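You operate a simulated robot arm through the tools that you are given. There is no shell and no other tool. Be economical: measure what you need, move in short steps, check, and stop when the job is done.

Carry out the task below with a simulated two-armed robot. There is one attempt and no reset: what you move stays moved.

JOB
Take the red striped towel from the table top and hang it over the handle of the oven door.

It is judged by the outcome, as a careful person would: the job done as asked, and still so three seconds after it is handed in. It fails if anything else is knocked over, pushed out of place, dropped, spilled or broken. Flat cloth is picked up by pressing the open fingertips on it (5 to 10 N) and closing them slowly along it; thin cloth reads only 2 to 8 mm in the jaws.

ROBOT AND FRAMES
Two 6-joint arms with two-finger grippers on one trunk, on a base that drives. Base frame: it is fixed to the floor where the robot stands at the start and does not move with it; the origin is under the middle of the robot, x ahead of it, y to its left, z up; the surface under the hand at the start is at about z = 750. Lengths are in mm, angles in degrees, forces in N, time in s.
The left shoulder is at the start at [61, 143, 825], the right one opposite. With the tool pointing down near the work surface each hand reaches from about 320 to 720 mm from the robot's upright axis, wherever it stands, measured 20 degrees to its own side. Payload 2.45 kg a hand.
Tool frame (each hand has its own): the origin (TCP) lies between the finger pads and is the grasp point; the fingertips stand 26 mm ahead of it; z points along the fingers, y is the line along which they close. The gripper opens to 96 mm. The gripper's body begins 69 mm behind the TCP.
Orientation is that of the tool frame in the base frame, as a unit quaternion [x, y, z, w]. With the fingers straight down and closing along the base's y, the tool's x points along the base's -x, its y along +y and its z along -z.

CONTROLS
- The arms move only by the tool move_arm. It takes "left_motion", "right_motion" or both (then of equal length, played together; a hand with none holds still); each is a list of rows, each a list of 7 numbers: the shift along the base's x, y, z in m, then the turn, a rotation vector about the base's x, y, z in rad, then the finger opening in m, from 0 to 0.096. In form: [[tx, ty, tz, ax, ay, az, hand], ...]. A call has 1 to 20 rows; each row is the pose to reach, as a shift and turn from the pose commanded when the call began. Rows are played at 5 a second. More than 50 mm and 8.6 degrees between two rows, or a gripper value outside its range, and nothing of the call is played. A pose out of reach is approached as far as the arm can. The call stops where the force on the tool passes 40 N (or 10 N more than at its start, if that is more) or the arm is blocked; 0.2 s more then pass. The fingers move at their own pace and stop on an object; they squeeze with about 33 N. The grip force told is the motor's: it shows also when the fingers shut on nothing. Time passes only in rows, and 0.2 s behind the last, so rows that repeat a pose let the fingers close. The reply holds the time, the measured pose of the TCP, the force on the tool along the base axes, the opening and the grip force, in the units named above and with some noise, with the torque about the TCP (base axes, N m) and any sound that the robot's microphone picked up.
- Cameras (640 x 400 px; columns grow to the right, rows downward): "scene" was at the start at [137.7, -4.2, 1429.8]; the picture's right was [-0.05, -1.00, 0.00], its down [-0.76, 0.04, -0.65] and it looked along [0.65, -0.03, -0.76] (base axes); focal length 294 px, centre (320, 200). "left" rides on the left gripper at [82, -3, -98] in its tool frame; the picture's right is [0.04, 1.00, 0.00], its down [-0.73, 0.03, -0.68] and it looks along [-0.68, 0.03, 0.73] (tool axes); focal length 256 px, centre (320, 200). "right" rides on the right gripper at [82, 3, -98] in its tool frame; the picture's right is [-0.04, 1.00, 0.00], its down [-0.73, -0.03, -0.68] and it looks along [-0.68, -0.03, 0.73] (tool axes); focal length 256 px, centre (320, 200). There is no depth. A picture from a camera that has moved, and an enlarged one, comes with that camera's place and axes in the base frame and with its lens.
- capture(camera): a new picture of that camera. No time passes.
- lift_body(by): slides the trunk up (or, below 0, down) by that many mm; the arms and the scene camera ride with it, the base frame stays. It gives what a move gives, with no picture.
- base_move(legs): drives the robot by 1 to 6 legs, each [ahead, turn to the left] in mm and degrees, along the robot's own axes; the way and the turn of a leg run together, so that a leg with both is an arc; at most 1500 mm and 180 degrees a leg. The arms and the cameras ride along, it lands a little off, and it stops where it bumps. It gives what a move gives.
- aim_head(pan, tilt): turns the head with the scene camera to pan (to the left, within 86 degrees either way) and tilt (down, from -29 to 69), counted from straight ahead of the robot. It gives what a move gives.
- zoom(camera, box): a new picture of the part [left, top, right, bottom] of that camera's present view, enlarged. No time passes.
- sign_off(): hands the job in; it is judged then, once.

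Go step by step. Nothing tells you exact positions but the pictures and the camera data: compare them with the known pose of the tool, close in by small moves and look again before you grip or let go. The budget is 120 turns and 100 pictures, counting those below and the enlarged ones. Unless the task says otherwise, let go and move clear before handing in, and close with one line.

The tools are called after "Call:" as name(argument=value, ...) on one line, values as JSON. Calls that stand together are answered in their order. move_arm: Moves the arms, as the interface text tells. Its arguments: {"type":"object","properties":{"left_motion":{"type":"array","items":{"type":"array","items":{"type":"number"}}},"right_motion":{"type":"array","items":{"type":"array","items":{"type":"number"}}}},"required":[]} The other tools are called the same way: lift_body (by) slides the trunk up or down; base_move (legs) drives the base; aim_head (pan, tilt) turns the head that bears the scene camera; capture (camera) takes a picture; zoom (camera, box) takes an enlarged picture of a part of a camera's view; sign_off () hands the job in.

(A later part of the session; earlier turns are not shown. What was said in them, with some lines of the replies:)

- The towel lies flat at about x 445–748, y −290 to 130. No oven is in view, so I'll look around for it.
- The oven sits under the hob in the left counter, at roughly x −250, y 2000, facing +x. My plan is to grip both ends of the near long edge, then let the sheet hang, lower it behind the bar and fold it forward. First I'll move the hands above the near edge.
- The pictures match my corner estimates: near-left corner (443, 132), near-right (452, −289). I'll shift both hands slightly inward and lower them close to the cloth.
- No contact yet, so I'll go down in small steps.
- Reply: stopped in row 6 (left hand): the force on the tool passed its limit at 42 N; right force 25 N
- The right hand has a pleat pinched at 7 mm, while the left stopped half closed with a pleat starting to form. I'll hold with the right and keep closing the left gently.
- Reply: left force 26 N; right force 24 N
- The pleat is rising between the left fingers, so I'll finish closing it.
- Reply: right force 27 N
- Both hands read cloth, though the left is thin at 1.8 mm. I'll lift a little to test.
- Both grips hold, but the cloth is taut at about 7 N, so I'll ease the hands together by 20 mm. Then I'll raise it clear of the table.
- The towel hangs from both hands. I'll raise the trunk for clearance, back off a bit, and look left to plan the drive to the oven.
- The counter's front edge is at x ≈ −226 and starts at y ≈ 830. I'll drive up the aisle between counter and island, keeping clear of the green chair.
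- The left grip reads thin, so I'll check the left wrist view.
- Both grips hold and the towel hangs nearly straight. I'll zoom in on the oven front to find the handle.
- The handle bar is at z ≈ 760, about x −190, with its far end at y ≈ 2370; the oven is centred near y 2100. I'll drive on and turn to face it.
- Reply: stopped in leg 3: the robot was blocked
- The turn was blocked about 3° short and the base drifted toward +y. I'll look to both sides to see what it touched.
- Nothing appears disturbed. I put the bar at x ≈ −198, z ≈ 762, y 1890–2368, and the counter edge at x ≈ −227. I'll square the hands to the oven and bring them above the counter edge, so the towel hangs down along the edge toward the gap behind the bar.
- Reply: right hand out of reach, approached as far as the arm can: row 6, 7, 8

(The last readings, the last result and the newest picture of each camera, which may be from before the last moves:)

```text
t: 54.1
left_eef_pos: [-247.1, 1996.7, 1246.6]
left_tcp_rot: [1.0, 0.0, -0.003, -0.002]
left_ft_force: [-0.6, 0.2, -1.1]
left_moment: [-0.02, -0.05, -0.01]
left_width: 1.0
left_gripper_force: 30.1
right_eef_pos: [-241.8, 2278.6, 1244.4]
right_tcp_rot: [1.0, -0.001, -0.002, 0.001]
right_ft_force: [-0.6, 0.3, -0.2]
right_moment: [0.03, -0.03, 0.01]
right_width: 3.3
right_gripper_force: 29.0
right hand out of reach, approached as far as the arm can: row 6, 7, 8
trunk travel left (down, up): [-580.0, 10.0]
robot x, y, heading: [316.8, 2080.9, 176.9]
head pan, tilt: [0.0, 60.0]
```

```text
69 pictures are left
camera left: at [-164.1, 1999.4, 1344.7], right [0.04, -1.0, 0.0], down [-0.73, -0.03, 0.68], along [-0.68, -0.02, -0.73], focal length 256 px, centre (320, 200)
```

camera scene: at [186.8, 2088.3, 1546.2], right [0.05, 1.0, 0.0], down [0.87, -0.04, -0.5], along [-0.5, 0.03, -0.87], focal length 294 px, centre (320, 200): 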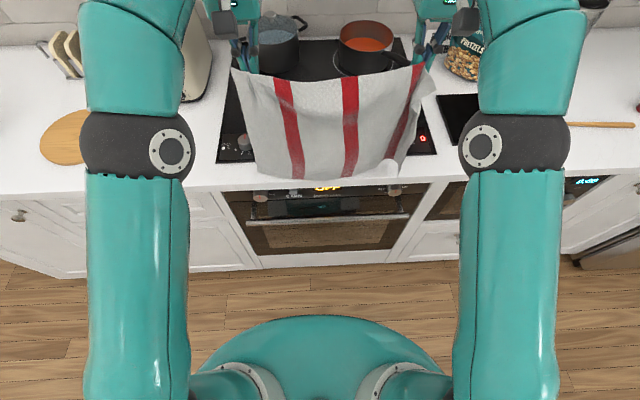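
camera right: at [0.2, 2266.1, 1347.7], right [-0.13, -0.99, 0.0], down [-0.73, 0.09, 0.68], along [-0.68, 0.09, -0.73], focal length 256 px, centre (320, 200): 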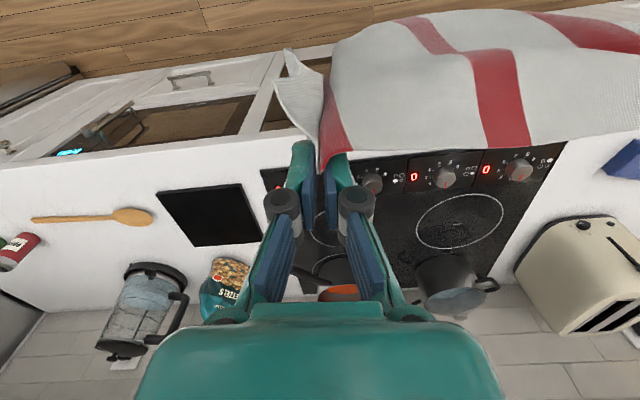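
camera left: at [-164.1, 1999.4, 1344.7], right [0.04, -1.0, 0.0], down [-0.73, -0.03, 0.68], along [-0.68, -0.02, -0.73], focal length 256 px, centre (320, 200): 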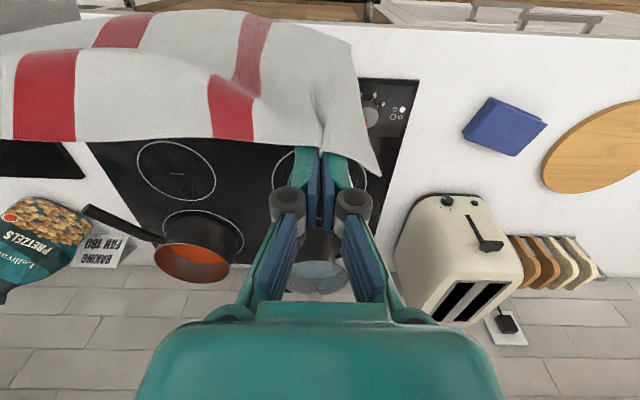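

The bar is in clear view now, so I'll zoom to measure it.

Call:
zoom(camera="scene", box=[220, 160, 440, 280])

Call:
lift_body(by=-80)

Call:
zoom(camera="scene", box=[200, 160, 460, 300])

```text
2.91 times, centred on (330, 220) of scene
camera zoom: at [186.8, 2088.3, 1546.2], right [0.05, 1.0, 0.0], down [0.87, -0.04, -0.5], along [-0.5, 0.03, -0.87], focal length 855 px, centre (291, 142)
```

zoom: 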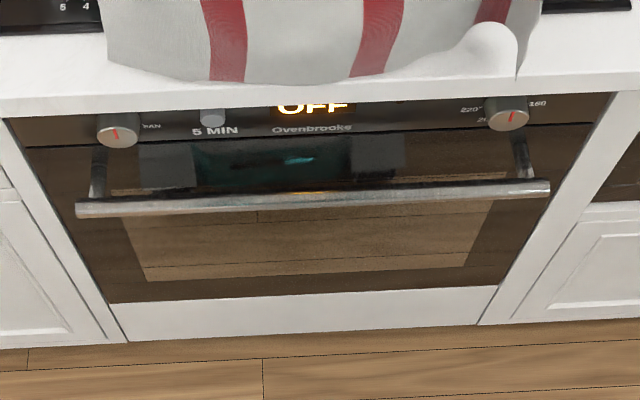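

```text
t: 55.3
left_eef_pos: [-245.6, 1995.6, 1166.7]
left_tcp_rot: [1.0, -0.001, -0.003, -0.003]
left_ft_force: [0.5, 1.5, -0.2]
left_moment: [-0.01, 0.04, 0.0]
left_width: 0.7
left_gripper_force: 30.7
right_eef_pos: [-239.4, 2279.2, 1165.8]
right_tcp_rot: [1.0, -0.002, -0.001, 0.002]
right_ft_force: [-0.7, -0.6, 4.4]
right_moment: [0.02, -0.01, 0.01]
right_width: 4.1
right_gripper_force: 30.7
trunk travel left (down, up): [-500.0, 90.0]
robot x, y, heading: [314.7, 2081.9, 177.0]
head pan, tilt: [0.0, 60.0]
```

```text
2.46 times, centred on (330, 230) of scene
camera zoom: at [188.6, 2088.0, 1466.4], right [0.05, 1.0, 0.0], down [0.87, -0.04, -0.5], along [-0.5, 0.03, -0.87], focal length 723 px, centre (295, 126)
```

zoom: 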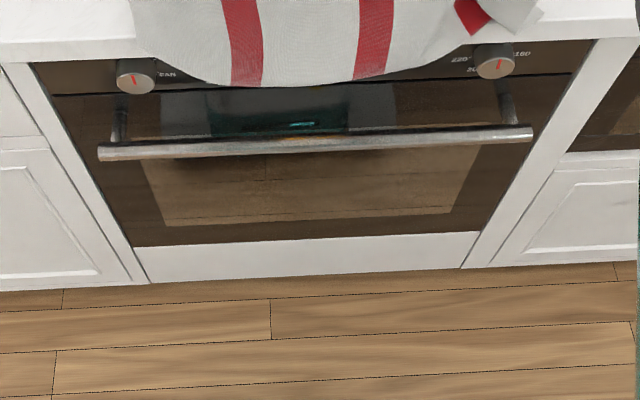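

Call:
capture(camera="scene")

Call:
capture(camera="right")

Call:
capture(camera="left")

```text
66 pictures are left
camera scene: at [188.6, 2088.0, 1466.4], right [0.05, 1.0, 0.0], down [0.87, -0.04, -0.5], along [-0.5, 0.03, -0.87], focal length 294 px, centre (320, 200)
```

scene: 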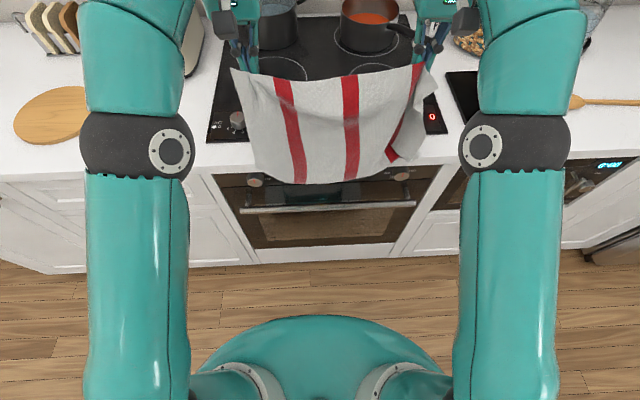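

```text
65 pictures are left
camera right: at [-157.1, 2274.2, 1265.3], right [-0.04, -1.0, 0.0], down [-0.73, 0.03, 0.68], along [-0.68, 0.03, -0.73], focal length 256 px, centre (320, 200)
```

right: 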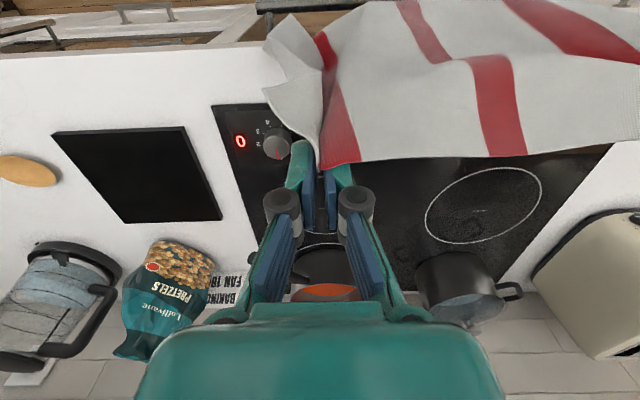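

```text
64 pictures are left
camera left: at [-162.5, 1999.1, 1265.4], right [0.04, -1.0, 0.0], down [-0.73, -0.03, 0.68], along [-0.68, -0.02, -0.73], focal length 256 px, centre (320, 200)
```

left: 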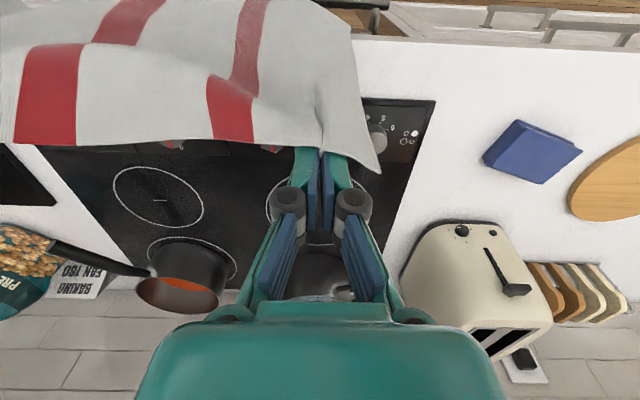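

The sheet bows toward the robot because the hands are a little close together, and its right corner caught on the counter. I'll lift it off, spread the hands to flatten it, and stand it just in front of the counter edge.

Call:
move_arm(left_motion=[[0.01, 0, 0.03, 0, 0, 0, 0], [0.02, -0.003, 0.05, 0, 0, 0, 0], [0.028, -0.006, 0.05, 0, 0, 0, 0], [0.028, -0.008, 0.05, 0, 0, 0, 0], [0.028, -0.008, 0.05, 0, 0, 0, 0], [0.028, -0.008, 0.05, 0, 0, 0, 0], [0.028, -0.008, 0.05, 0, 0, 0, 0], [0.028, -0.008, 0.05, 0, 0, 0, 0]], right_motion=[[0.01, 0, 0.03, 0, 0, 0, 0], [0.02, 0.003, 0.05, 0, 0, 0, 0], [0.024, 0.006, 0.05, 0, 0, 0, 0], [0.024, 0.008, 0.05, 0, 0, 0, 0], [0.024, 0.008, 0.05, 0, 0, 0, 0], [0.024, 0.008, 0.05, 0, 0, 0, 0], [0.024, 0.008, 0.05, 0, 0, 0, 0], [0.024, 0.008, 0.05, 0, 0, 0, 0]])

Call:
capture(camera="scene")

Call:
capture(camera="right")

```text
t: 57.1
left_eef_pos: [-209.4, 1985.5, 1208.5]
left_tcp_rot: [1.0, 0.0, -0.004, -0.003]
left_ft_force: [0.3, 0.1, -1.0]
left_moment: [-0.02, 0.05, -0.05]
left_width: 0.9
left_gripper_force: 30.4
left hand out of reach, approached as far as the arm can: row 1, 2, 3, 4, 5, 6, 7, 8
right_eef_pos: [-204.2, 2286.8, 1202.2]
right_tcp_rot: [1.0, -0.002, -0.003, 0.001]
right_ft_force: [0.0, -1.8, -1.1]
right_moment: [0.04, 0.02, -0.01]
right_width: 4.4
right_gripper_force: 32.4
right hand out of reach, approached as far as the arm can: row 1, 2, 3, 4, 5, 6, 7, 8
trunk travel left (down, up): [-500.0, 90.0]
robot x, y, heading: [315.6, 2084.5, 177.1]
head pan, tilt: [0.0, 60.0]
```

```text
63 pictures are left
camera scene: at [188.5, 2087.9, 1466.4], right [0.05, 1.0, 0.0], down [0.87, -0.04, -0.5], along [-0.5, 0.03, -0.87], focal length 294 px, centre (320, 200)
```

scene: 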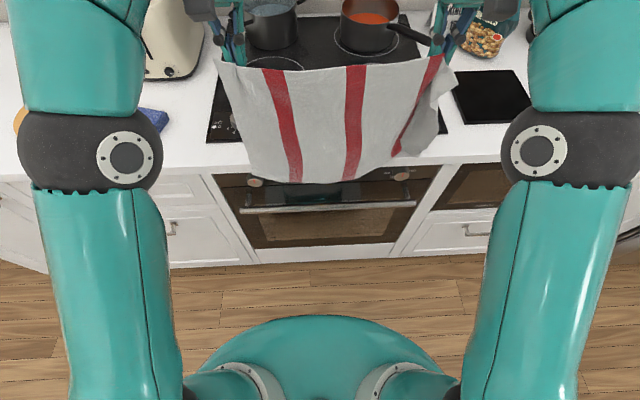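

```text
62 pictures are left
camera right: at [-122.2, 2282.8, 1301.5], right [-0.04, -1.0, 0.0], down [-0.73, 0.03, 0.68], along [-0.68, 0.03, -0.73], focal length 256 px, centre (320, 200)
```

right: 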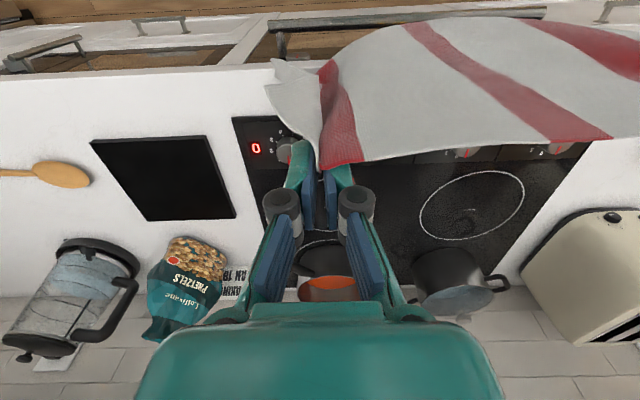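

The sheet is flatter now. I'll lower it in front of the counter edge until its hem is below the worktop but above the bar, then push the hands back so the cloth rests against the edge.

Call:
lift_body(by=-65)

Call:
capture(camera="scene")

Call:
capture(camera="right")

```text
t: 58.2
left_eef_pos: [-208.8, 1987.1, 1142.9]
left_tcp_rot: [1.0, 0.0, -0.005, -0.003]
left_ft_force: [0.8, 0.2, 0.7]
left_moment: [-0.01, -0.01, -0.07]
left_width: 0.9
left_gripper_force: 30.6
right_eef_pos: [-204.6, 2286.2, 1138.0]
right_tcp_rot: [1.0, -0.002, -0.002, 0.001]
right_ft_force: [0.1, -0.9, 1.4]
right_moment: [0.03, 0.03, 0.02]
right_width: 2.0
right_gripper_force: 33.9
trunk travel left (down, up): [-435.0, 155.0]
robot x, y, heading: [314.7, 2080.1, 177.2]
head pan, tilt: [0.0, 60.0]
```

```text
61 pictures are left
camera scene: at [188.6, 2088.0, 1401.4], right [0.05, 1.0, 0.0], down [0.87, -0.04, -0.5], along [-0.5, 0.03, -0.87], focal length 294 px, centre (320, 200)
```

scene: 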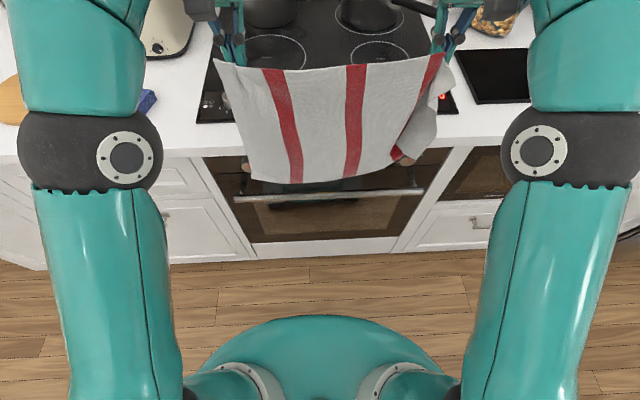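

```text
60 pictures are left
camera right: at [-122.0, 2282.9, 1236.6], right [-0.04, -1.0, 0.0], down [-0.73, 0.03, 0.68], along [-0.68, 0.03, -0.73], focal length 256 px, centre (320, 200)
```

right: 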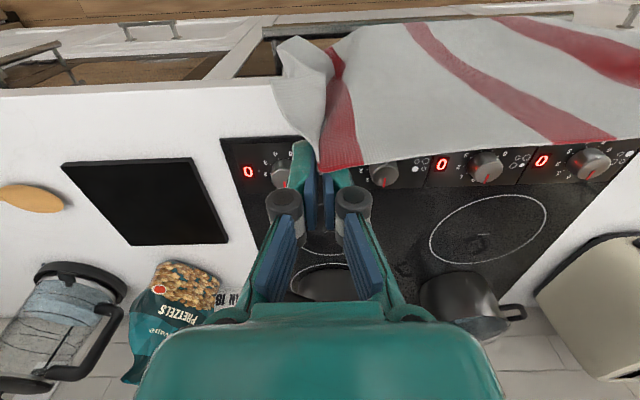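

Call:
move_arm(left_motion=[[-0.01, 0, -0.015, 0, 0, 0, 0], [-0.02, 0, -0.02, 0, 0, 0, 0], [-0.028, 0, -0.02, 0, 0, 0, 0], [-0.028, 0, -0.02, 0, 0, 0, 0], [-0.028, 0, -0.02, 0, 0, 0, 0]], right_motion=[[-0.01, 0, -0.015, 0, 0, 0, 0], [-0.02, 0, -0.02, 0, 0, 0, 0], [-0.03, 0, -0.02, 0, 0, 0, 0], [-0.03, 0, -0.02, 0, 0, 0, 0], [-0.03, 0, -0.02, 0, 0, 0, 0]])

Call:
capture(camera="scene")

Call:
capture(camera="right")

Call:
capture(camera="left")

```text
t: 59.4
left_eef_pos: [-236.4, 1984.9, 1118.2]
left_tcp_rot: [1.0, -0.001, -0.005, -0.002]
left_ft_force: [-0.1, 1.1, 0.3]
left_moment: [0.02, -0.01, -0.02]
left_width: 1.0
left_gripper_force: 30.9
right_eef_pos: [-231.6, 2286.8, 1113.4]
right_tcp_rot: [1.0, -0.001, -0.003, 0.001]
right_ft_force: [0.9, 0.6, 0.7]
right_moment: [-0.04, 0.0, -0.02]
right_width: 3.0
right_gripper_force: 36.6
right hand out of reach, approached as far as the arm can: row 3, 4, 5
trunk travel left (down, up): [-435.0, 155.0]
robot x, y, heading: [316.4, 2081.2, 177.0]
head pan, tilt: [0.0, 60.0]
```

```text
59 pictures are left
camera scene: at [188.1, 2088.1, 1401.3], right [0.05, 1.0, 0.0], down [0.87, -0.04, -0.5], along [-0.5, 0.03, -0.87], focal length 294 px, centre (320, 200)
```

scene: 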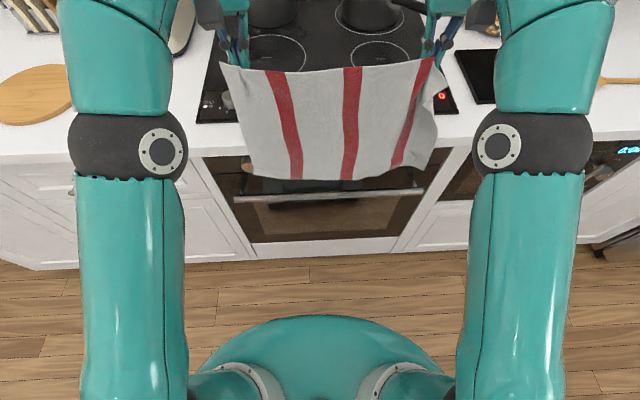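

```text
58 pictures are left
camera right: at [-147.9, 2283.0, 1212.0], right [-0.04, -1.0, 0.0], down [-0.73, 0.03, 0.69], along [-0.68, 0.03, -0.73], focal length 256 px, centre (320, 200)
```

right: 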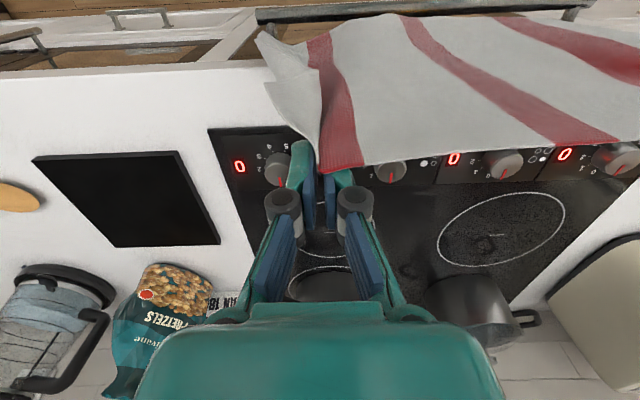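

```text
57 pictures are left
camera left: at [-153.2, 1988.8, 1217.4], right [0.04, -1.0, -0.01], down [-0.73, -0.03, 0.69], along [-0.69, -0.02, -0.73], focal length 256 px, centre (320, 200)
```

left: 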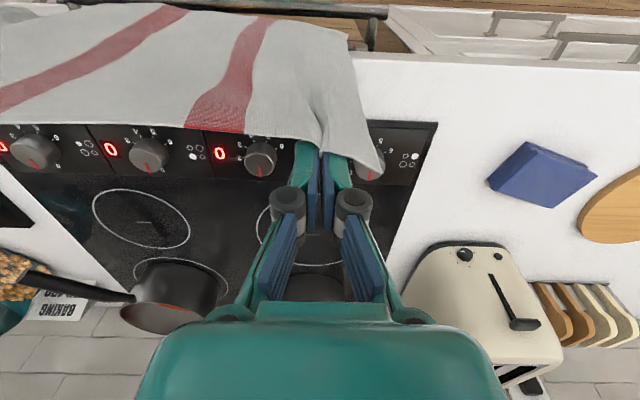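

The hem is above and only just behind the bar line. I'll lower 20 mm and push back about 20 mm more before dropping past the bar.

Call:
move_arm(left_motion=[[0, 0, -0.02, 0, 0, 0, 0], [-0.01, 0, -0.03, 0, 0, 0, 0], [-0.02, 0, -0.03, 0, 0, 0, 0], [-0.02, 0, -0.03, 0, 0, 0, 0], [-0.02, 0, -0.03, 0, 0, 0, 0], [-0.02, 0, -0.03, 0, 0, 0, 0]], right_motion=[[0, 0, -0.02, 0, 0, 0, 0], [-0.01, 0, -0.03, 0, 0, 0, 0], [-0.02, 0, -0.03, 0, 0, 0, 0], [-0.02, 0, -0.03, 0, 0, 0, 0], [-0.02, 0, -0.03, 0, 0, 0, 0], [-0.02, 0, -0.03, 0, 0, 0, 0]])

Call:
zoom(camera="scene", box=[210, 100, 450, 250])

Call:
zoom(camera="right", box=[200, 0, 640, 180])

Call:
zoom(camera="left", box=[0, 0, 440, 180])

```text
t: 60.8
left_eef_pos: [-257.4, 1985.5, 1093.1]
left_tcp_rot: [1.0, 0.0, -0.004, -0.002]
left_ft_force: [0.4, 0.2, -0.9]
left_moment: [0.0, 0.0, 0.0]
left_width: 0.9
left_gripper_force: 31.0
right_eef_pos: [-250.8, 2287.2, 1084.1]
right_tcp_rot: [1.0, -0.002, -0.003, 0.002]
right_ft_force: [-0.1, -0.9, 2.5]
right_moment: [0.0, -0.04, 0.0]
right_width: 0.9
right_gripper_force: 29.5
trunk travel left (down, up): [-435.0, 155.0]
robot x, y, heading: [316.1, 2079.8, 177.1]
head pan, tilt: [0.0, 60.0]
```

```text
2.67 times, centred on (330, 175) of scene
camera zoom: at [188.4, 2088.1, 1401.4], right [0.05, 1.0, 0.0], down [0.87, -0.04, -0.5], along [-0.5, 0.03, -0.87], focal length 784 px, centre (293, 267)
```

zoom: 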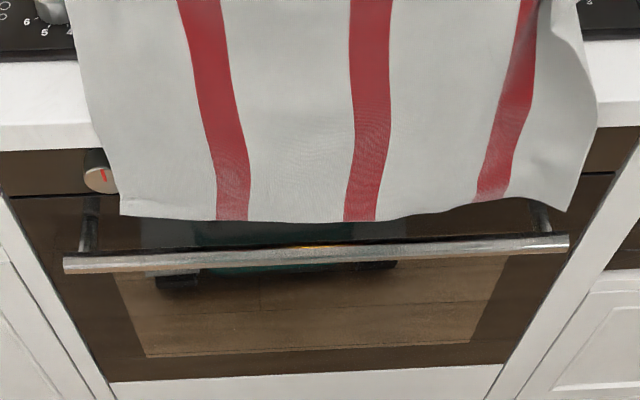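

```text
1.45 times, centred on (420, 90) of right
camera zoom: at [-168.4, 2283.3, 1182.9], right [-0.04, -1.0, 0.0], down [-0.73, 0.03, 0.68], along [-0.68, 0.03, -0.73], focal length 372 px, centre (174, 360)
```

zoom: 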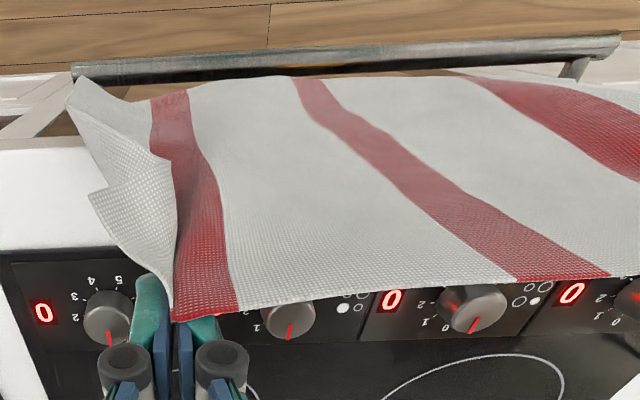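

```text
1.45 times, centred on (220, 90) of left
camera zoom: at [-174.5, 1989.5, 1190.1], right [0.04, -1.0, -0.01], down [-0.73, -0.03, 0.68], along [-0.68, -0.02, -0.73], focal length 372 px, centre (466, 360)
```

zoom: 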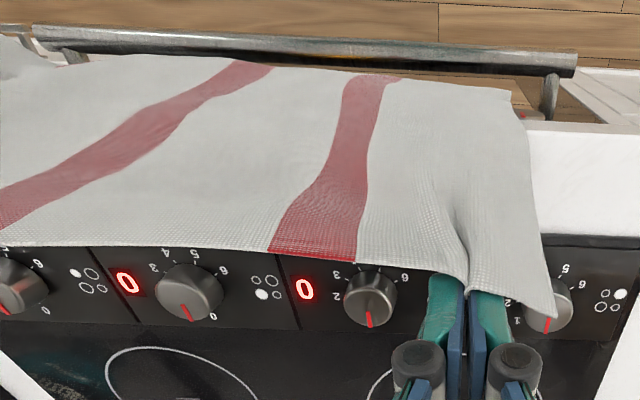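

Both wrist views now show the hem behind the bar, so I'll lower it into the gap.

Call:
move_arm(left_motion=[[0, 0, -0.015, 0, 0, 0, 0], [0, 0, -0.03, 0, 0, 0, 0], [0, 0, -0.045, 0, 0, 0, 0], [0, 0, -0.06, 0, 0, 0, 0], [0, 0, -0.06, 0, 0, 0, 0]], right_motion=[[0, 0, -0.015, 0, 0, 0, 0], [0, 0, -0.025, 0, 0, 0, 0], [0, 0, -0.04, 0, 0, 0, 0], [0, 0, -0.055, 0, 0, 0, 0], [0, 0, -0.055, 0, 0, 0, 0]])

Call:
zoom(camera="scene", box=[210, 100, 450, 250])

Call:
zoom(camera="right", box=[200, 0, 640, 180])

```text
t: 62.0
left_eef_pos: [-257.5, 1986.7, 1033.8]
left_tcp_rot: [1.0, 0.0, -0.004, -0.003]
left_ft_force: [-0.3, 0.2, -0.2]
left_moment: [-0.02, -0.01, -0.02]
left_width: 1.0
left_gripper_force: 30.7
right_eef_pos: [-250.7, 2285.5, 1029.6]
right_tcp_rot: [1.0, -0.001, -0.003, 0.001]
right_ft_force: [0.6, -0.1, 0.1]
right_moment: [-0.01, 0.0, -0.02]
right_width: 1.6
right_gripper_force: 28.4
trunk travel left (down, up): [-435.0, 155.0]
robot x, y, heading: [318.2, 2083.4, 177.2]
head pan, tilt: [0.0, 60.0]
```

```text
2.67 times, centred on (330, 175) of scene
camera zoom: at [188.4, 2088.1, 1401.4], right [0.05, 1.0, 0.0], down [0.87, -0.04, -0.5], along [-0.5, 0.03, -0.87], focal length 784 px, centre (293, 267)
```

zoom: 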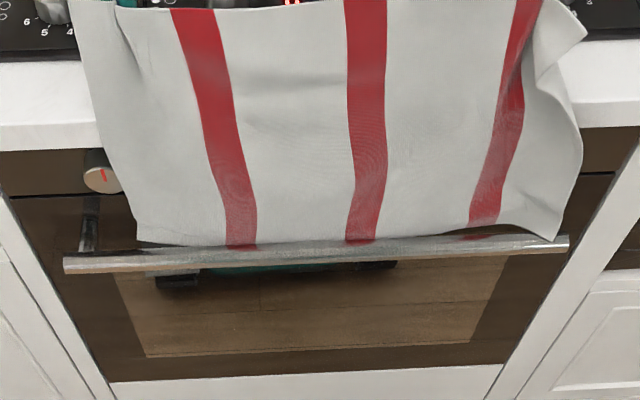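

```text
1.45 times, centred on (420, 90) of right
camera zoom: at [-168.6, 2281.9, 1128.1], right [-0.04, -1.0, 0.0], down [-0.73, 0.03, 0.68], along [-0.68, 0.03, -0.73], focal length 372 px, centre (174, 360)
```

zoom: 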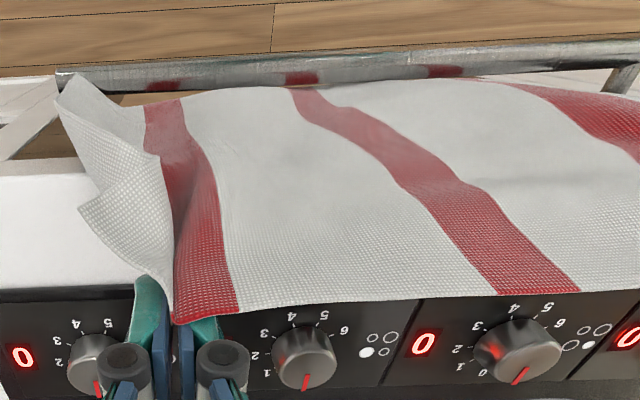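

Call:
move_arm(left_motion=[[0, 0, -0.015, 0, 0, 0, 0], [0, 0, -0.03, 0, 0, 0, 0], [0, 0, -0.04, 0, 0, 0, 0], [0, 0, -0.04, 0, 0, 0, 0]], right_motion=[[-0.004, 0, -0.015, 0, 0, 0, 0], [-0.006, 0, -0.03, 0, 0, 0, 0], [-0.006, 0, -0.04, 0, 0, 0, 0], [-0.006, 0, -0.04, 0, 0, 0, 0]])

Call:
zoom(camera="scene", box=[210, 100, 450, 250])

Call:
zoom(camera="right", box=[200, 0, 640, 180])

```text
t: 63.0
left_eef_pos: [-256.0, 1986.8, 994.2]
left_tcp_rot: [1.0, 0.0, -0.004, -0.003]
left_ft_force: [0.1, -0.1, -0.6]
left_moment: [0.02, 0.01, -0.05]
left_width: 0.8
left_gripper_force: 30.4
right_eef_pos: [-256.2, 2287.0, 989.3]
right_tcp_rot: [1.0, -0.001, -0.002, 0.002]
right_ft_force: [0.0, -1.0, 0.0]
right_moment: [0.01, 0.0, -0.02]
right_width: 3.3
right_gripper_force: 36.4
trunk travel left (down, up): [-435.0, 155.0]
robot x, y, heading: [316.4, 2082.1, 176.9]
head pan, tilt: [0.0, 60.0]
```

```text
2.67 times, centred on (330, 175) of scene
camera zoom: at [188.3, 2088.0, 1401.4], right [0.05, 1.0, 0.0], down [0.87, -0.04, -0.5], along [-0.5, 0.03, -0.87], focal length 784 px, centre (293, 267)
```

zoom: 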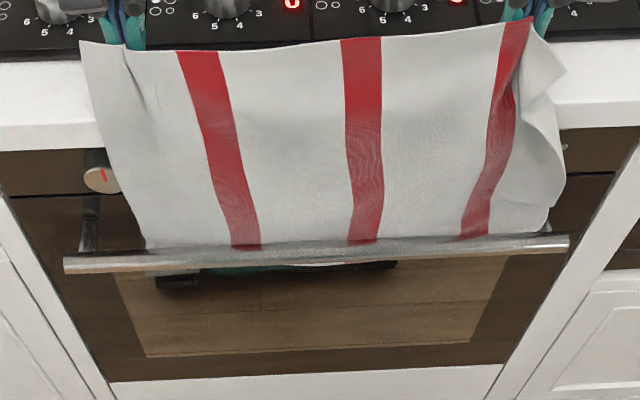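

```text
1.45 times, centred on (420, 90) of right
camera zoom: at [-174.0, 2281.9, 1087.7], right [-0.04, -1.0, 0.0], down [-0.73, 0.03, 0.68], along [-0.68, 0.03, -0.73], focal length 372 px, centre (174, 360)
```

zoom: 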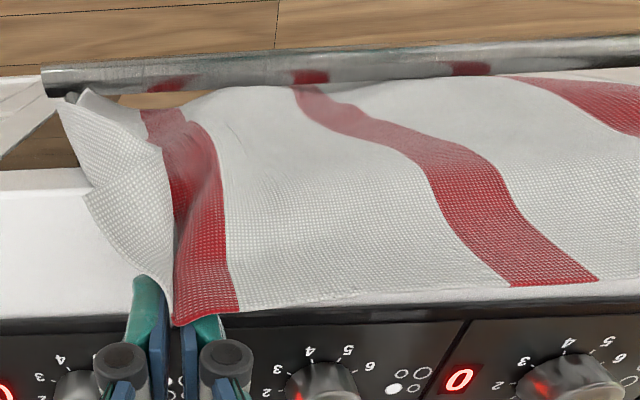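

The whole hem has dropped behind the bar. I'll keep lowering and ease the fingers in front of the counter edge, to about x −212.

Call:
move_arm(left_motion=[[0.006, 0, -0.02, 0, 0, 0, 0], [0.012, 0, -0.04, 0, 0, 0, 0], [0.03, 0, -0.055, 0, 0, 0, 0], [0.046, 0, -0.06, 0, 0, 0, 0], [0.046, 0, -0.06, 0, 0, 0, 0]], right_motion=[[0.006, 0, -0.018, 0, 0, 0, 0], [0.012, 0, -0.035, 0, 0, 0, 0], [0.03, 0, -0.05, 0, 0, 0, 0], [0.046, 0, -0.055, 0, 0, 0, 0], [0.046, 0, -0.055, 0, 0, 0, 0]])

Call:
zoom(camera="scene", box=[200, 90, 460, 250])

Call:
zoom(camera="right", box=[200, 0, 640, 180])

```text
t: 64.0
left_eef_pos: [-220.6, 1985.4, 945.7]
left_tcp_rot: [1.0, 0.001, -0.019, -0.006]
left_ft_force: [1.5, -2.4, 10.8]
left_moment: [-0.16, 0.03, 0.02]
left_width: 1.0
left_gripper_force: 30.2
right_eef_pos: [-220.2, 2284.8, 945.8]
right_tcp_rot: [1.0, -0.004, -0.021, 0.003]
right_ft_force: [0.7, 1.1, 8.5]
right_moment: [-0.02, -0.06, 0.01]
right_width: 3.1
right_gripper_force: 30.3
trunk travel left (down, up): [-435.0, 155.0]
robot x, y, heading: [316.6, 2078.6, 176.8]
head pan, tilt: [0.0, 60.0]
stopped in row 4 (right hand): the force on the tool passed its limit at 46 N (the readings are from after the stop); the commanded pose is now the measured one
```

```text
2.46 times, centred on (330, 170) of scene
camera zoom: at [191.1, 2088.0, 1401.6], right [0.05, 1.0, 0.0], down [0.86, -0.04, -0.5], along [-0.5, 0.03, -0.87], focal length 723 px, centre (295, 274)
```

zoom: 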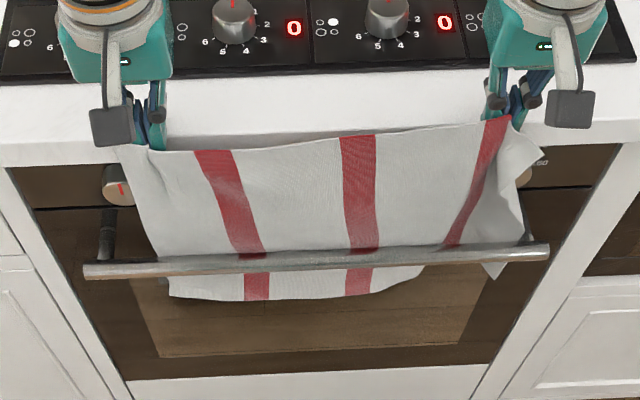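

```text
1.45 times, centred on (420, 90) of right
camera zoom: at [-133.6, 2281.6, 1041.2], right [-0.05, -1.0, 0.01], down [-0.7, 0.04, 0.71], along [-0.71, 0.03, -0.71], focal length 372 px, centre (174, 360)
```

zoom: 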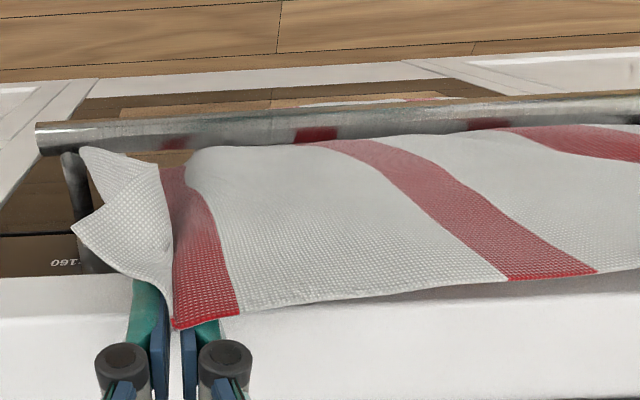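

The fingertips grazed the worktop, whose top is nearer z 918, and the hem already shows below the bar. I'll lift a few mm, move out in front of the edge and lower the rest.

Call:
move_arm(left_motion=[[0, 0, 0.008, 0, 0, 0, 0], [0.015, 0, 0.01, 0, 0, 0, 0], [0.03, 0, 0.008, 0, 0, 0, 0], [0.03, 0, -0.015, 0, 0, 0, 0], [0.03, 0, -0.035, 0, 0, 0, 0], [0.03, 0, -0.035, 0, 0, 0, 0]], right_motion=[[0, 0, 0.008, 0, 0, 0, 0], [0.015, 0, 0.01, 0, 0, 0, 0], [0.03, 0, 0.008, 0, 0, 0, 0], [0.03, 0, -0.015, 0, 0, 0, 0], [0.03, 0, -0.035, 0, 0, 0, 0], [0.03, 0, -0.035, 0, 0, 0, 0]])

Call:
zoom(camera="scene", box=[200, 90, 460, 250])

Call:
zoom(camera="right", box=[200, 0, 640, 180])

```text
t: 65.3
left_eef_pos: [-191.1, 1987.9, 907.9]
left_tcp_rot: [1.0, 0.002, -0.015, -0.006]
left_ft_force: [-0.6, 0.1, 0.0]
left_moment: [-0.01, 0.04, -0.03]
left_width: 0.9
left_gripper_force: 30.5
right_eef_pos: [-190.8, 2285.4, 908.2]
right_tcp_rot: [1.0, -0.003, -0.018, 0.002]
right_ft_force: [0.1, -0.9, 0.9]
right_moment: [0.15, 0.02, -0.02]
right_width: 2.1
right_gripper_force: 34.3
trunk travel left (down, up): [-435.0, 155.0]
robot x, y, heading: [312.6, 2084.1, 177.1]
head pan, tilt: [0.0, 60.0]
```

```text
2.46 times, centred on (330, 170) of scene
camera zoom: at [188.4, 2088.0, 1401.4], right [0.05, 1.0, 0.0], down [0.87, -0.04, -0.5], along [-0.5, 0.03, -0.87], focal length 723 px, centre (295, 274)
```

zoom: 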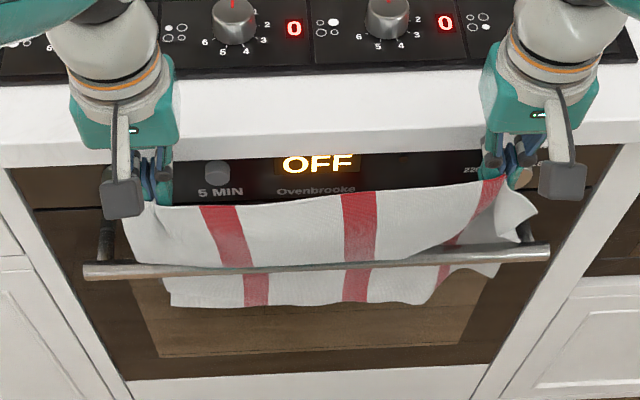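

```text
1.45 times, centred on (420, 90) of right
camera zoom: at [-105.2, 2281.1, 1004.8], right [-0.05, -1.0, 0.01], down [-0.71, 0.04, 0.7], along [-0.7, 0.03, -0.71], focal length 372 px, centre (174, 360)
```

zoom: 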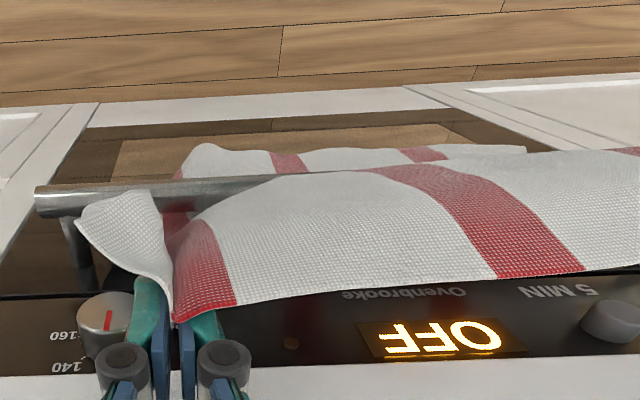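

The hem is now roughly 130 mm below the bar on the door side. Next I'll arc the hands out and down around the bar to bring the front half over.

Call:
move_arm(left_motion=[[0.025, 0, -0.005, 0, 0, 0, 0], [0.054, 0, -0.017, 0, 0, 0, 0], [0.079, 0, -0.036, 0, 0, 0, 0], [0.098, 0, -0.061, 0, 0, 0, 0], [0.11, 0, -0.09, 0, 0, 0, 0], [0.112, 0, -0.121, 0, 0, 0, 0], [0.108, 0, -0.152, 0, 0, 0, 0], [0.108, 0, -0.152, 0, 0, 0, 0]], right_motion=[[0.025, 0, -0.005, 0, 0, 0, 0], [0.054, 0, -0.017, 0, 0, 0, 0], [0.079, 0, -0.036, 0, 0, 0, 0], [0.098, 0, -0.061, 0, 0, 0, 0], [0.11, 0, -0.09, 0, 0, 0, 0], [0.112, 0, -0.121, 0, 0, 0, 0], [0.108, 0, -0.152, 0, 0, 0, 0], [0.108, 0, -0.152, 0, 0, 0, 0]])

Call:
capture(camera="scene")

Call:
capture(camera="right")

Call:
capture(camera="left")

```text
t: 67.2
left_eef_pos: [-81.8, 1986.3, 754.7]
left_tcp_rot: [1.0, 0.002, -0.016, -0.006]
left_ft_force: [-0.1, 0.7, 0.1]
left_moment: [0.01, 0.05, 0.01]
left_width: 0.6
left_gripper_force: 30.6
right_eef_pos: [-81.6, 2285.7, 754.9]
right_tcp_rot: [1.0, -0.004, -0.018, 0.003]
right_ft_force: [-0.7, -3.2, -1.2]
right_moment: [0.06, 0.02, -0.06]
right_width: 4.8
right_gripper_force: 38.7
trunk travel left (down, up): [-435.0, 155.0]
robot x, y, heading: [314.7, 2079.4, 177.1]
head pan, tilt: [0.0, 60.0]
```

```text
45 pictures are left
camera scene: at [189.0, 2087.9, 1401.5], right [0.05, 1.0, 0.0], down [0.86, -0.04, -0.5], along [-0.5, 0.03, -0.87], focal length 294 px, centre (320, 200)
```

scene: 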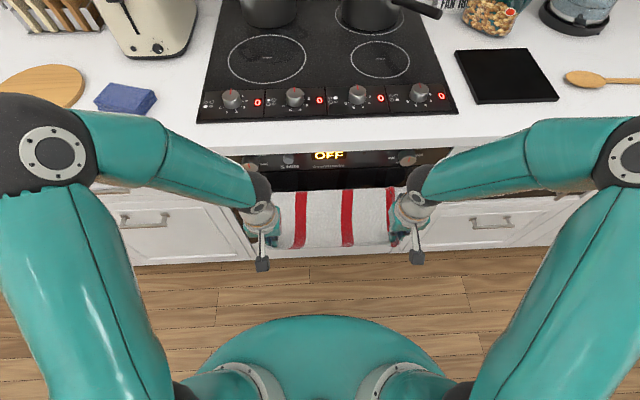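

```text
44 pictures are left
camera right: at [4.4, 2282.4, 851.6], right [-0.05, -1.0, 0.01], down [-0.71, 0.04, 0.7], along [-0.7, 0.03, -0.71], focal length 256 px, centre (320, 200)
```

right: 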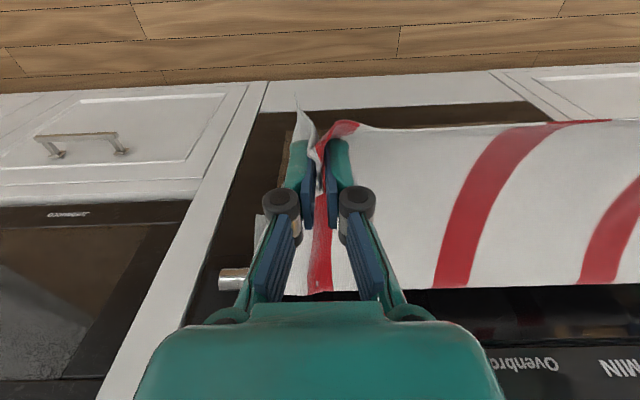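

```text
43 pictures are left
camera left: at [2.6, 1989.6, 850.9], right [0.04, -1.0, -0.01], down [-0.71, -0.04, 0.7], along [-0.7, -0.02, -0.71], focal length 256 px, centre (320, 200)
```

left: 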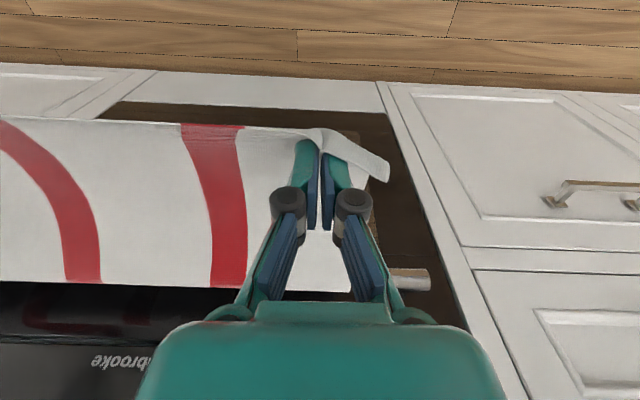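

The towel drapes over the bar now. I'll continue down and in toward the door on the front side.

Call:
move_arm(left_motion=[[-0.008, 0, -0.02, 0, 0, 0, 0], [-0.022, 0, -0.04, 0, 0, 0, 0], [-0.038, 0, -0.055, 0, 0, 0, 0], [-0.05, 0, -0.063, 0, 0, 0, 0], [-0.05, 0, -0.063, 0, 0, 0, 0]], right_motion=[[-0.008, 0, -0.02, 0, 0, 0, 0], [-0.022, 0, -0.04, 0, 0, 0, 0], [-0.038, 0, -0.055, 0, 0, 0, 0], [-0.05, 0, -0.063, 0, 0, 0, 0], [-0.05, 0, -0.063, 0, 0, 0, 0]])

Call:
capture(camera="right")

Call:
zoom(camera="scene", box=[200, 130, 460, 290])

```text
t: 68.3
left_eef_pos: [-134.0, 1986.1, 691.9]
left_tcp_rot: [1.0, 0.001, -0.016, -0.006]
left_ft_force: [-0.3, 0.9, -0.4]
left_moment: [0.03, 0.03, 0.04]
left_width: 0.5
left_gripper_force: 30.3
right_eef_pos: [-132.5, 2284.8, 692.0]
right_tcp_rot: [1.0, -0.003, -0.017, 0.003]
right_ft_force: [-0.6, -1.2, 0.4]
right_moment: [-0.06, 0.0, -0.01]
right_width: 1.9
right_gripper_force: 29.8
trunk travel left (down, up): [-435.0, 155.0]
robot x, y, heading: [314.0, 2080.4, 176.7]
head pan, tilt: [0.0, 60.0]
```

```text
42 pictures are left
camera right: at [-46.8, 2280.7, 788.3], right [-0.05, -1.0, 0.01], down [-0.71, 0.04, 0.7], along [-0.7, 0.03, -0.71], focal length 256 px, centre (320, 200)
```

right: 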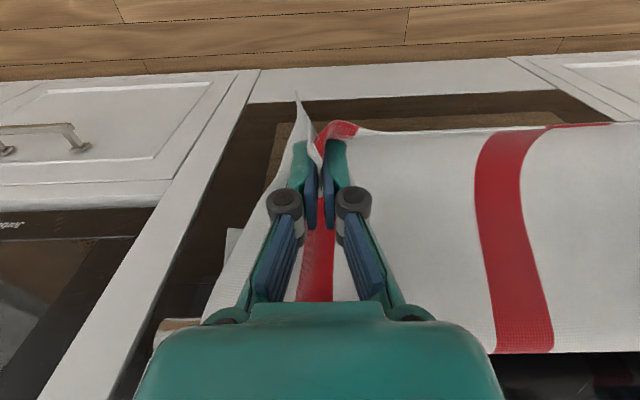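

```text
2.46 times, centred on (330, 210) of scene
camera zoom: at [188.4, 2087.9, 1401.4], right [0.05, 1.0, 0.0], down [0.87, -0.04, -0.5], along [-0.5, 0.03, -0.87], focal length 723 px, centre (295, 175)
```

zoom: 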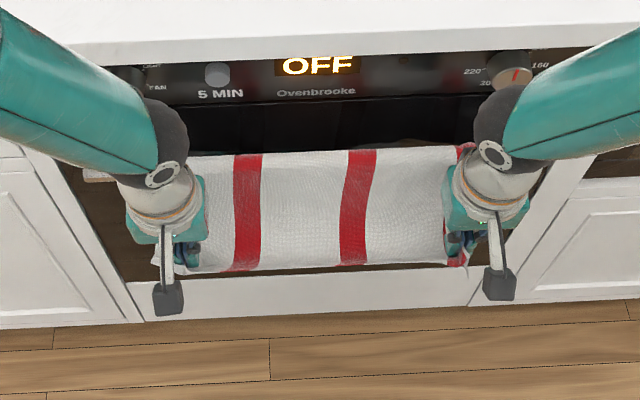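

Now I'll open the fingers gently and look before withdrawing.

Call:
move_arm(left_motion=[[0, 0, 0, 0, 0, 0, 0.01], [0, 0, 0, 0, 0, 0, 0.02], [0, 0, 0, 0, 0, 0, 0.035], [0, 0, 0, 0, 0, 0, 0.045], [0, 0, 0, 0, 0, 0, 0.045]], right_motion=[[0, 0, 0, 0, 0, 0, 0.01], [0, 0, 0, 0, 0, 0, 0.02], [0, 0, 0, 0, 0, 0, 0.035], [0, 0, 0, 0, 0, 0, 0.045], [0, 0, 0, 0, 0, 0, 0.045]])

Call:
capture(camera="right")

Call:
capture(camera="left")

```text
t: 69.5
left_eef_pos: [-134.1, 1985.7, 691.5]
left_tcp_rot: [1.0, 0.001, -0.017, -0.006]
left_ft_force: [0.0, 0.7, -0.5]
left_moment: [0.04, 0.0, 0.02]
left_width: 45.0
left_gripper_force: 0.0
right_eef_pos: [-130.5, 2284.3, 691.0]
right_tcp_rot: [1.0, -0.003, -0.017, 0.003]
right_ft_force: [0.1, 0.5, -0.5]
right_moment: [0.0, 0.03, 0.01]
right_width: 45.1
right_gripper_force: 0.2
trunk travel left (down, up): [-435.0, 155.0]
robot x, y, heading: [316.1, 2080.4, 177.0]
head pan, tilt: [0.0, 60.0]
```

```text
40 pictures are left
camera right: at [-47.0, 2280.9, 788.3], right [-0.05, -1.0, 0.01], down [-0.71, 0.04, 0.7], along [-0.7, 0.03, -0.71], focal length 256 px, centre (320, 200)
```

right: 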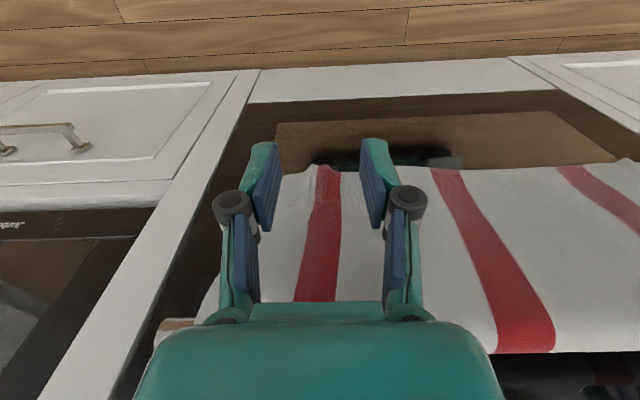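

```text
39 pictures are left
camera left: at [-48.7, 1989.3, 787.6], right [0.04, -1.0, -0.01], down [-0.71, -0.04, 0.7], along [-0.7, -0.02, -0.71], focal length 256 px, centre (320, 200)
```

left: 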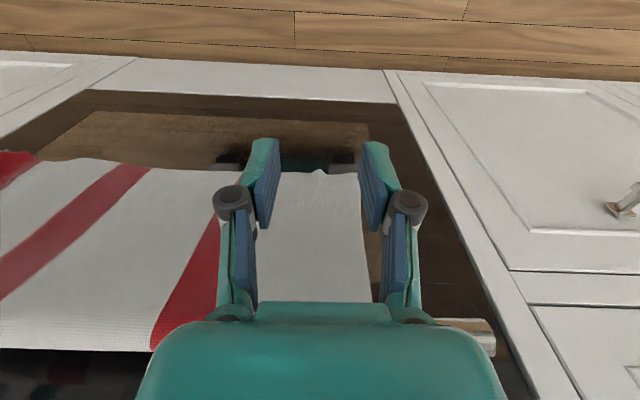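

The towel fell in neatly against the front of the bar, clear of the fingers. I'll withdraw straight back and then check.

Call:
move_arm(left_motion=[[0.03, 0, 0, 0, 0, 0, 0.045], [0.07, 0, 0, 0, 0, 0, 0.045], [0.11, 0, 0.02, 0, 0, 0, 0.045], [0.13, 0.0, 0.06, 0, 0, 0, 0.045]], right_motion=[[0.03, 0, 0, 0, 0, 0, 0.045], [0.07, 0, 0, 0, 0, 0, 0.045], [0.11, 0, 0.02, 0, 0, 0, 0.045], [0.13, 0.0, 0.06, 0, 0, 0, 0.045]])

Call:
base_move(legs=[[-200, 0]])

Call:
aim_head(pan=0, tilt=45)

Call:
capture(camera="scene")

Call:
zoom(camera="scene", box=[220, 120, 440, 260])

Call:
capture(camera="right")

```text
t: 70.5
left_eef_pos: [0.3, 1987.2, 755.1]
left_tcp_rot: [1.0, 0.001, -0.017, -0.006]
left_ft_force: [0.6, -0.2, 0.2]
left_moment: [-0.01, 0.05, -0.03]
left_width: 45.1
left_gripper_force: 0.2
right_eef_pos: [0.3, 2285.1, 753.0]
right_tcp_rot: [1.0, -0.002, -0.018, 0.003]
right_ft_force: [0.5, -0.6, 0.6]
right_moment: [0.04, 0.05, -0.03]
right_width: 45.2
right_gripper_force: 0.1
trunk travel left (down, up): [-435.0, 155.0]
robot x, y, heading: [317.9, 2082.3, 176.8]
head pan, tilt: [0.0, 60.0]
```

```text
t: 72.1
left_eef_pos: [193.9, 1978.6, 753.4]
left_tcp_rot: [1.0, 0.001, -0.016, -0.006]
left_ft_force: [-0.3, -1.2, 1.0]
left_moment: [-0.01, 0.02, -0.01]
left_width: 45.2
left_gripper_force: 0.1
right_eef_pos: [193.9, 2275.8, 754.4]
right_tcp_rot: [1.0, -0.003, -0.018, 0.003]
right_ft_force: [0.3, -0.6, 0.3]
right_moment: [0.0, 0.05, -0.01]
right_width: 45.3
right_gripper_force: 0.0
trunk travel left (down, up): [-435.0, 155.0]
robot x, y, heading: [510.8, 2072.1, 176.9]
head pan, tilt: [0.0, 60.0]
```

```text
t: 72.9
left_eef_pos: [192.9, 1977.1, 754.2]
left_tcp_rot: [1.0, 0.001, -0.016, -0.006]
left_ft_force: [-0.1, 0.5, -0.4]
left_moment: [0.03, -0.02, 0.0]
left_width: 45.1
left_gripper_force: 0.1
right_eef_pos: [194.3, 2276.3, 752.5]
right_tcp_rot: [1.0, -0.004, -0.017, 0.002]
right_ft_force: [0.4, 0.6, -0.1]
right_moment: [0.0, -0.03, -0.03]
right_width: 45.0
right_gripper_force: 0.0
trunk travel left (down, up): [-435.0, 155.0]
robot x, y, heading: [511.9, 2069.8, 176.9]
head pan, tilt: [0.0, 45.0]
```

```text
38 pictures are left
camera scene: at [367.8, 2078.9, 1420.8], right [0.05, 1.0, 0.0], down [0.71, -0.04, -0.71], along [-0.71, 0.04, -0.71], focal length 294 px, centre (320, 200)
```

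scene: 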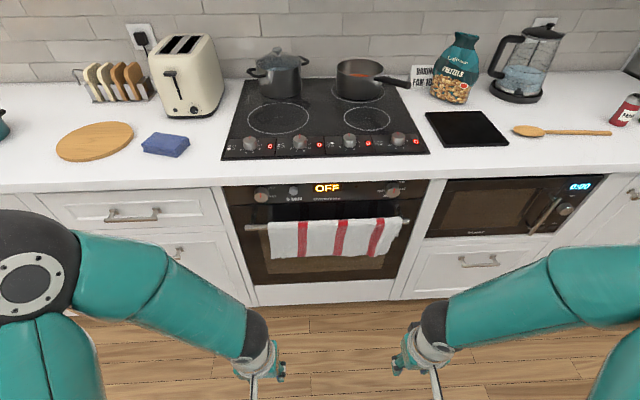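

```text
2.86 times, centred on (330, 190) of scene
camera zoom: at [367.8, 2078.9, 1420.8], right [0.05, 1.0, 0.0], down [0.71, -0.04, -0.71], along [-0.71, 0.04, -0.71], focal length 840 px, centre (291, 229)
```

zoom: 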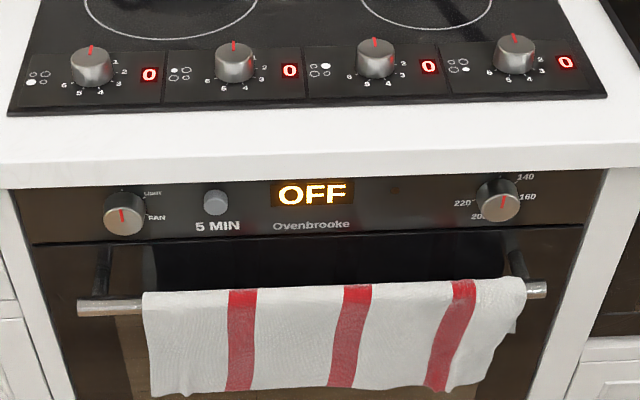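

```text
36 pictures are left
camera right: at [278.5, 2272.1, 849.2], right [-0.05, -1.0, 0.01], down [-0.71, 0.04, 0.7], along [-0.7, 0.03, -0.71], focal length 256 px, centre (320, 200)
```

right: 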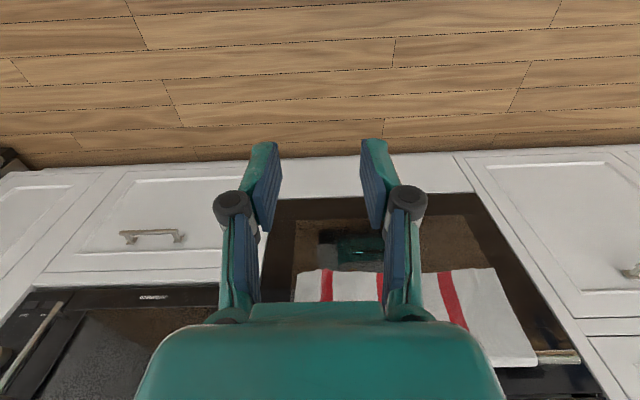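

The towel hangs evenly over the oven handle, has stayed put since I let go, and nothing else has moved. I'm handing in.

Call:
sign_off()

```text
The job is handed in.
```

The red striped towel is hanging over the oven door handle. Both hands are clear of it, and nothing else looked out of place in the last picture.
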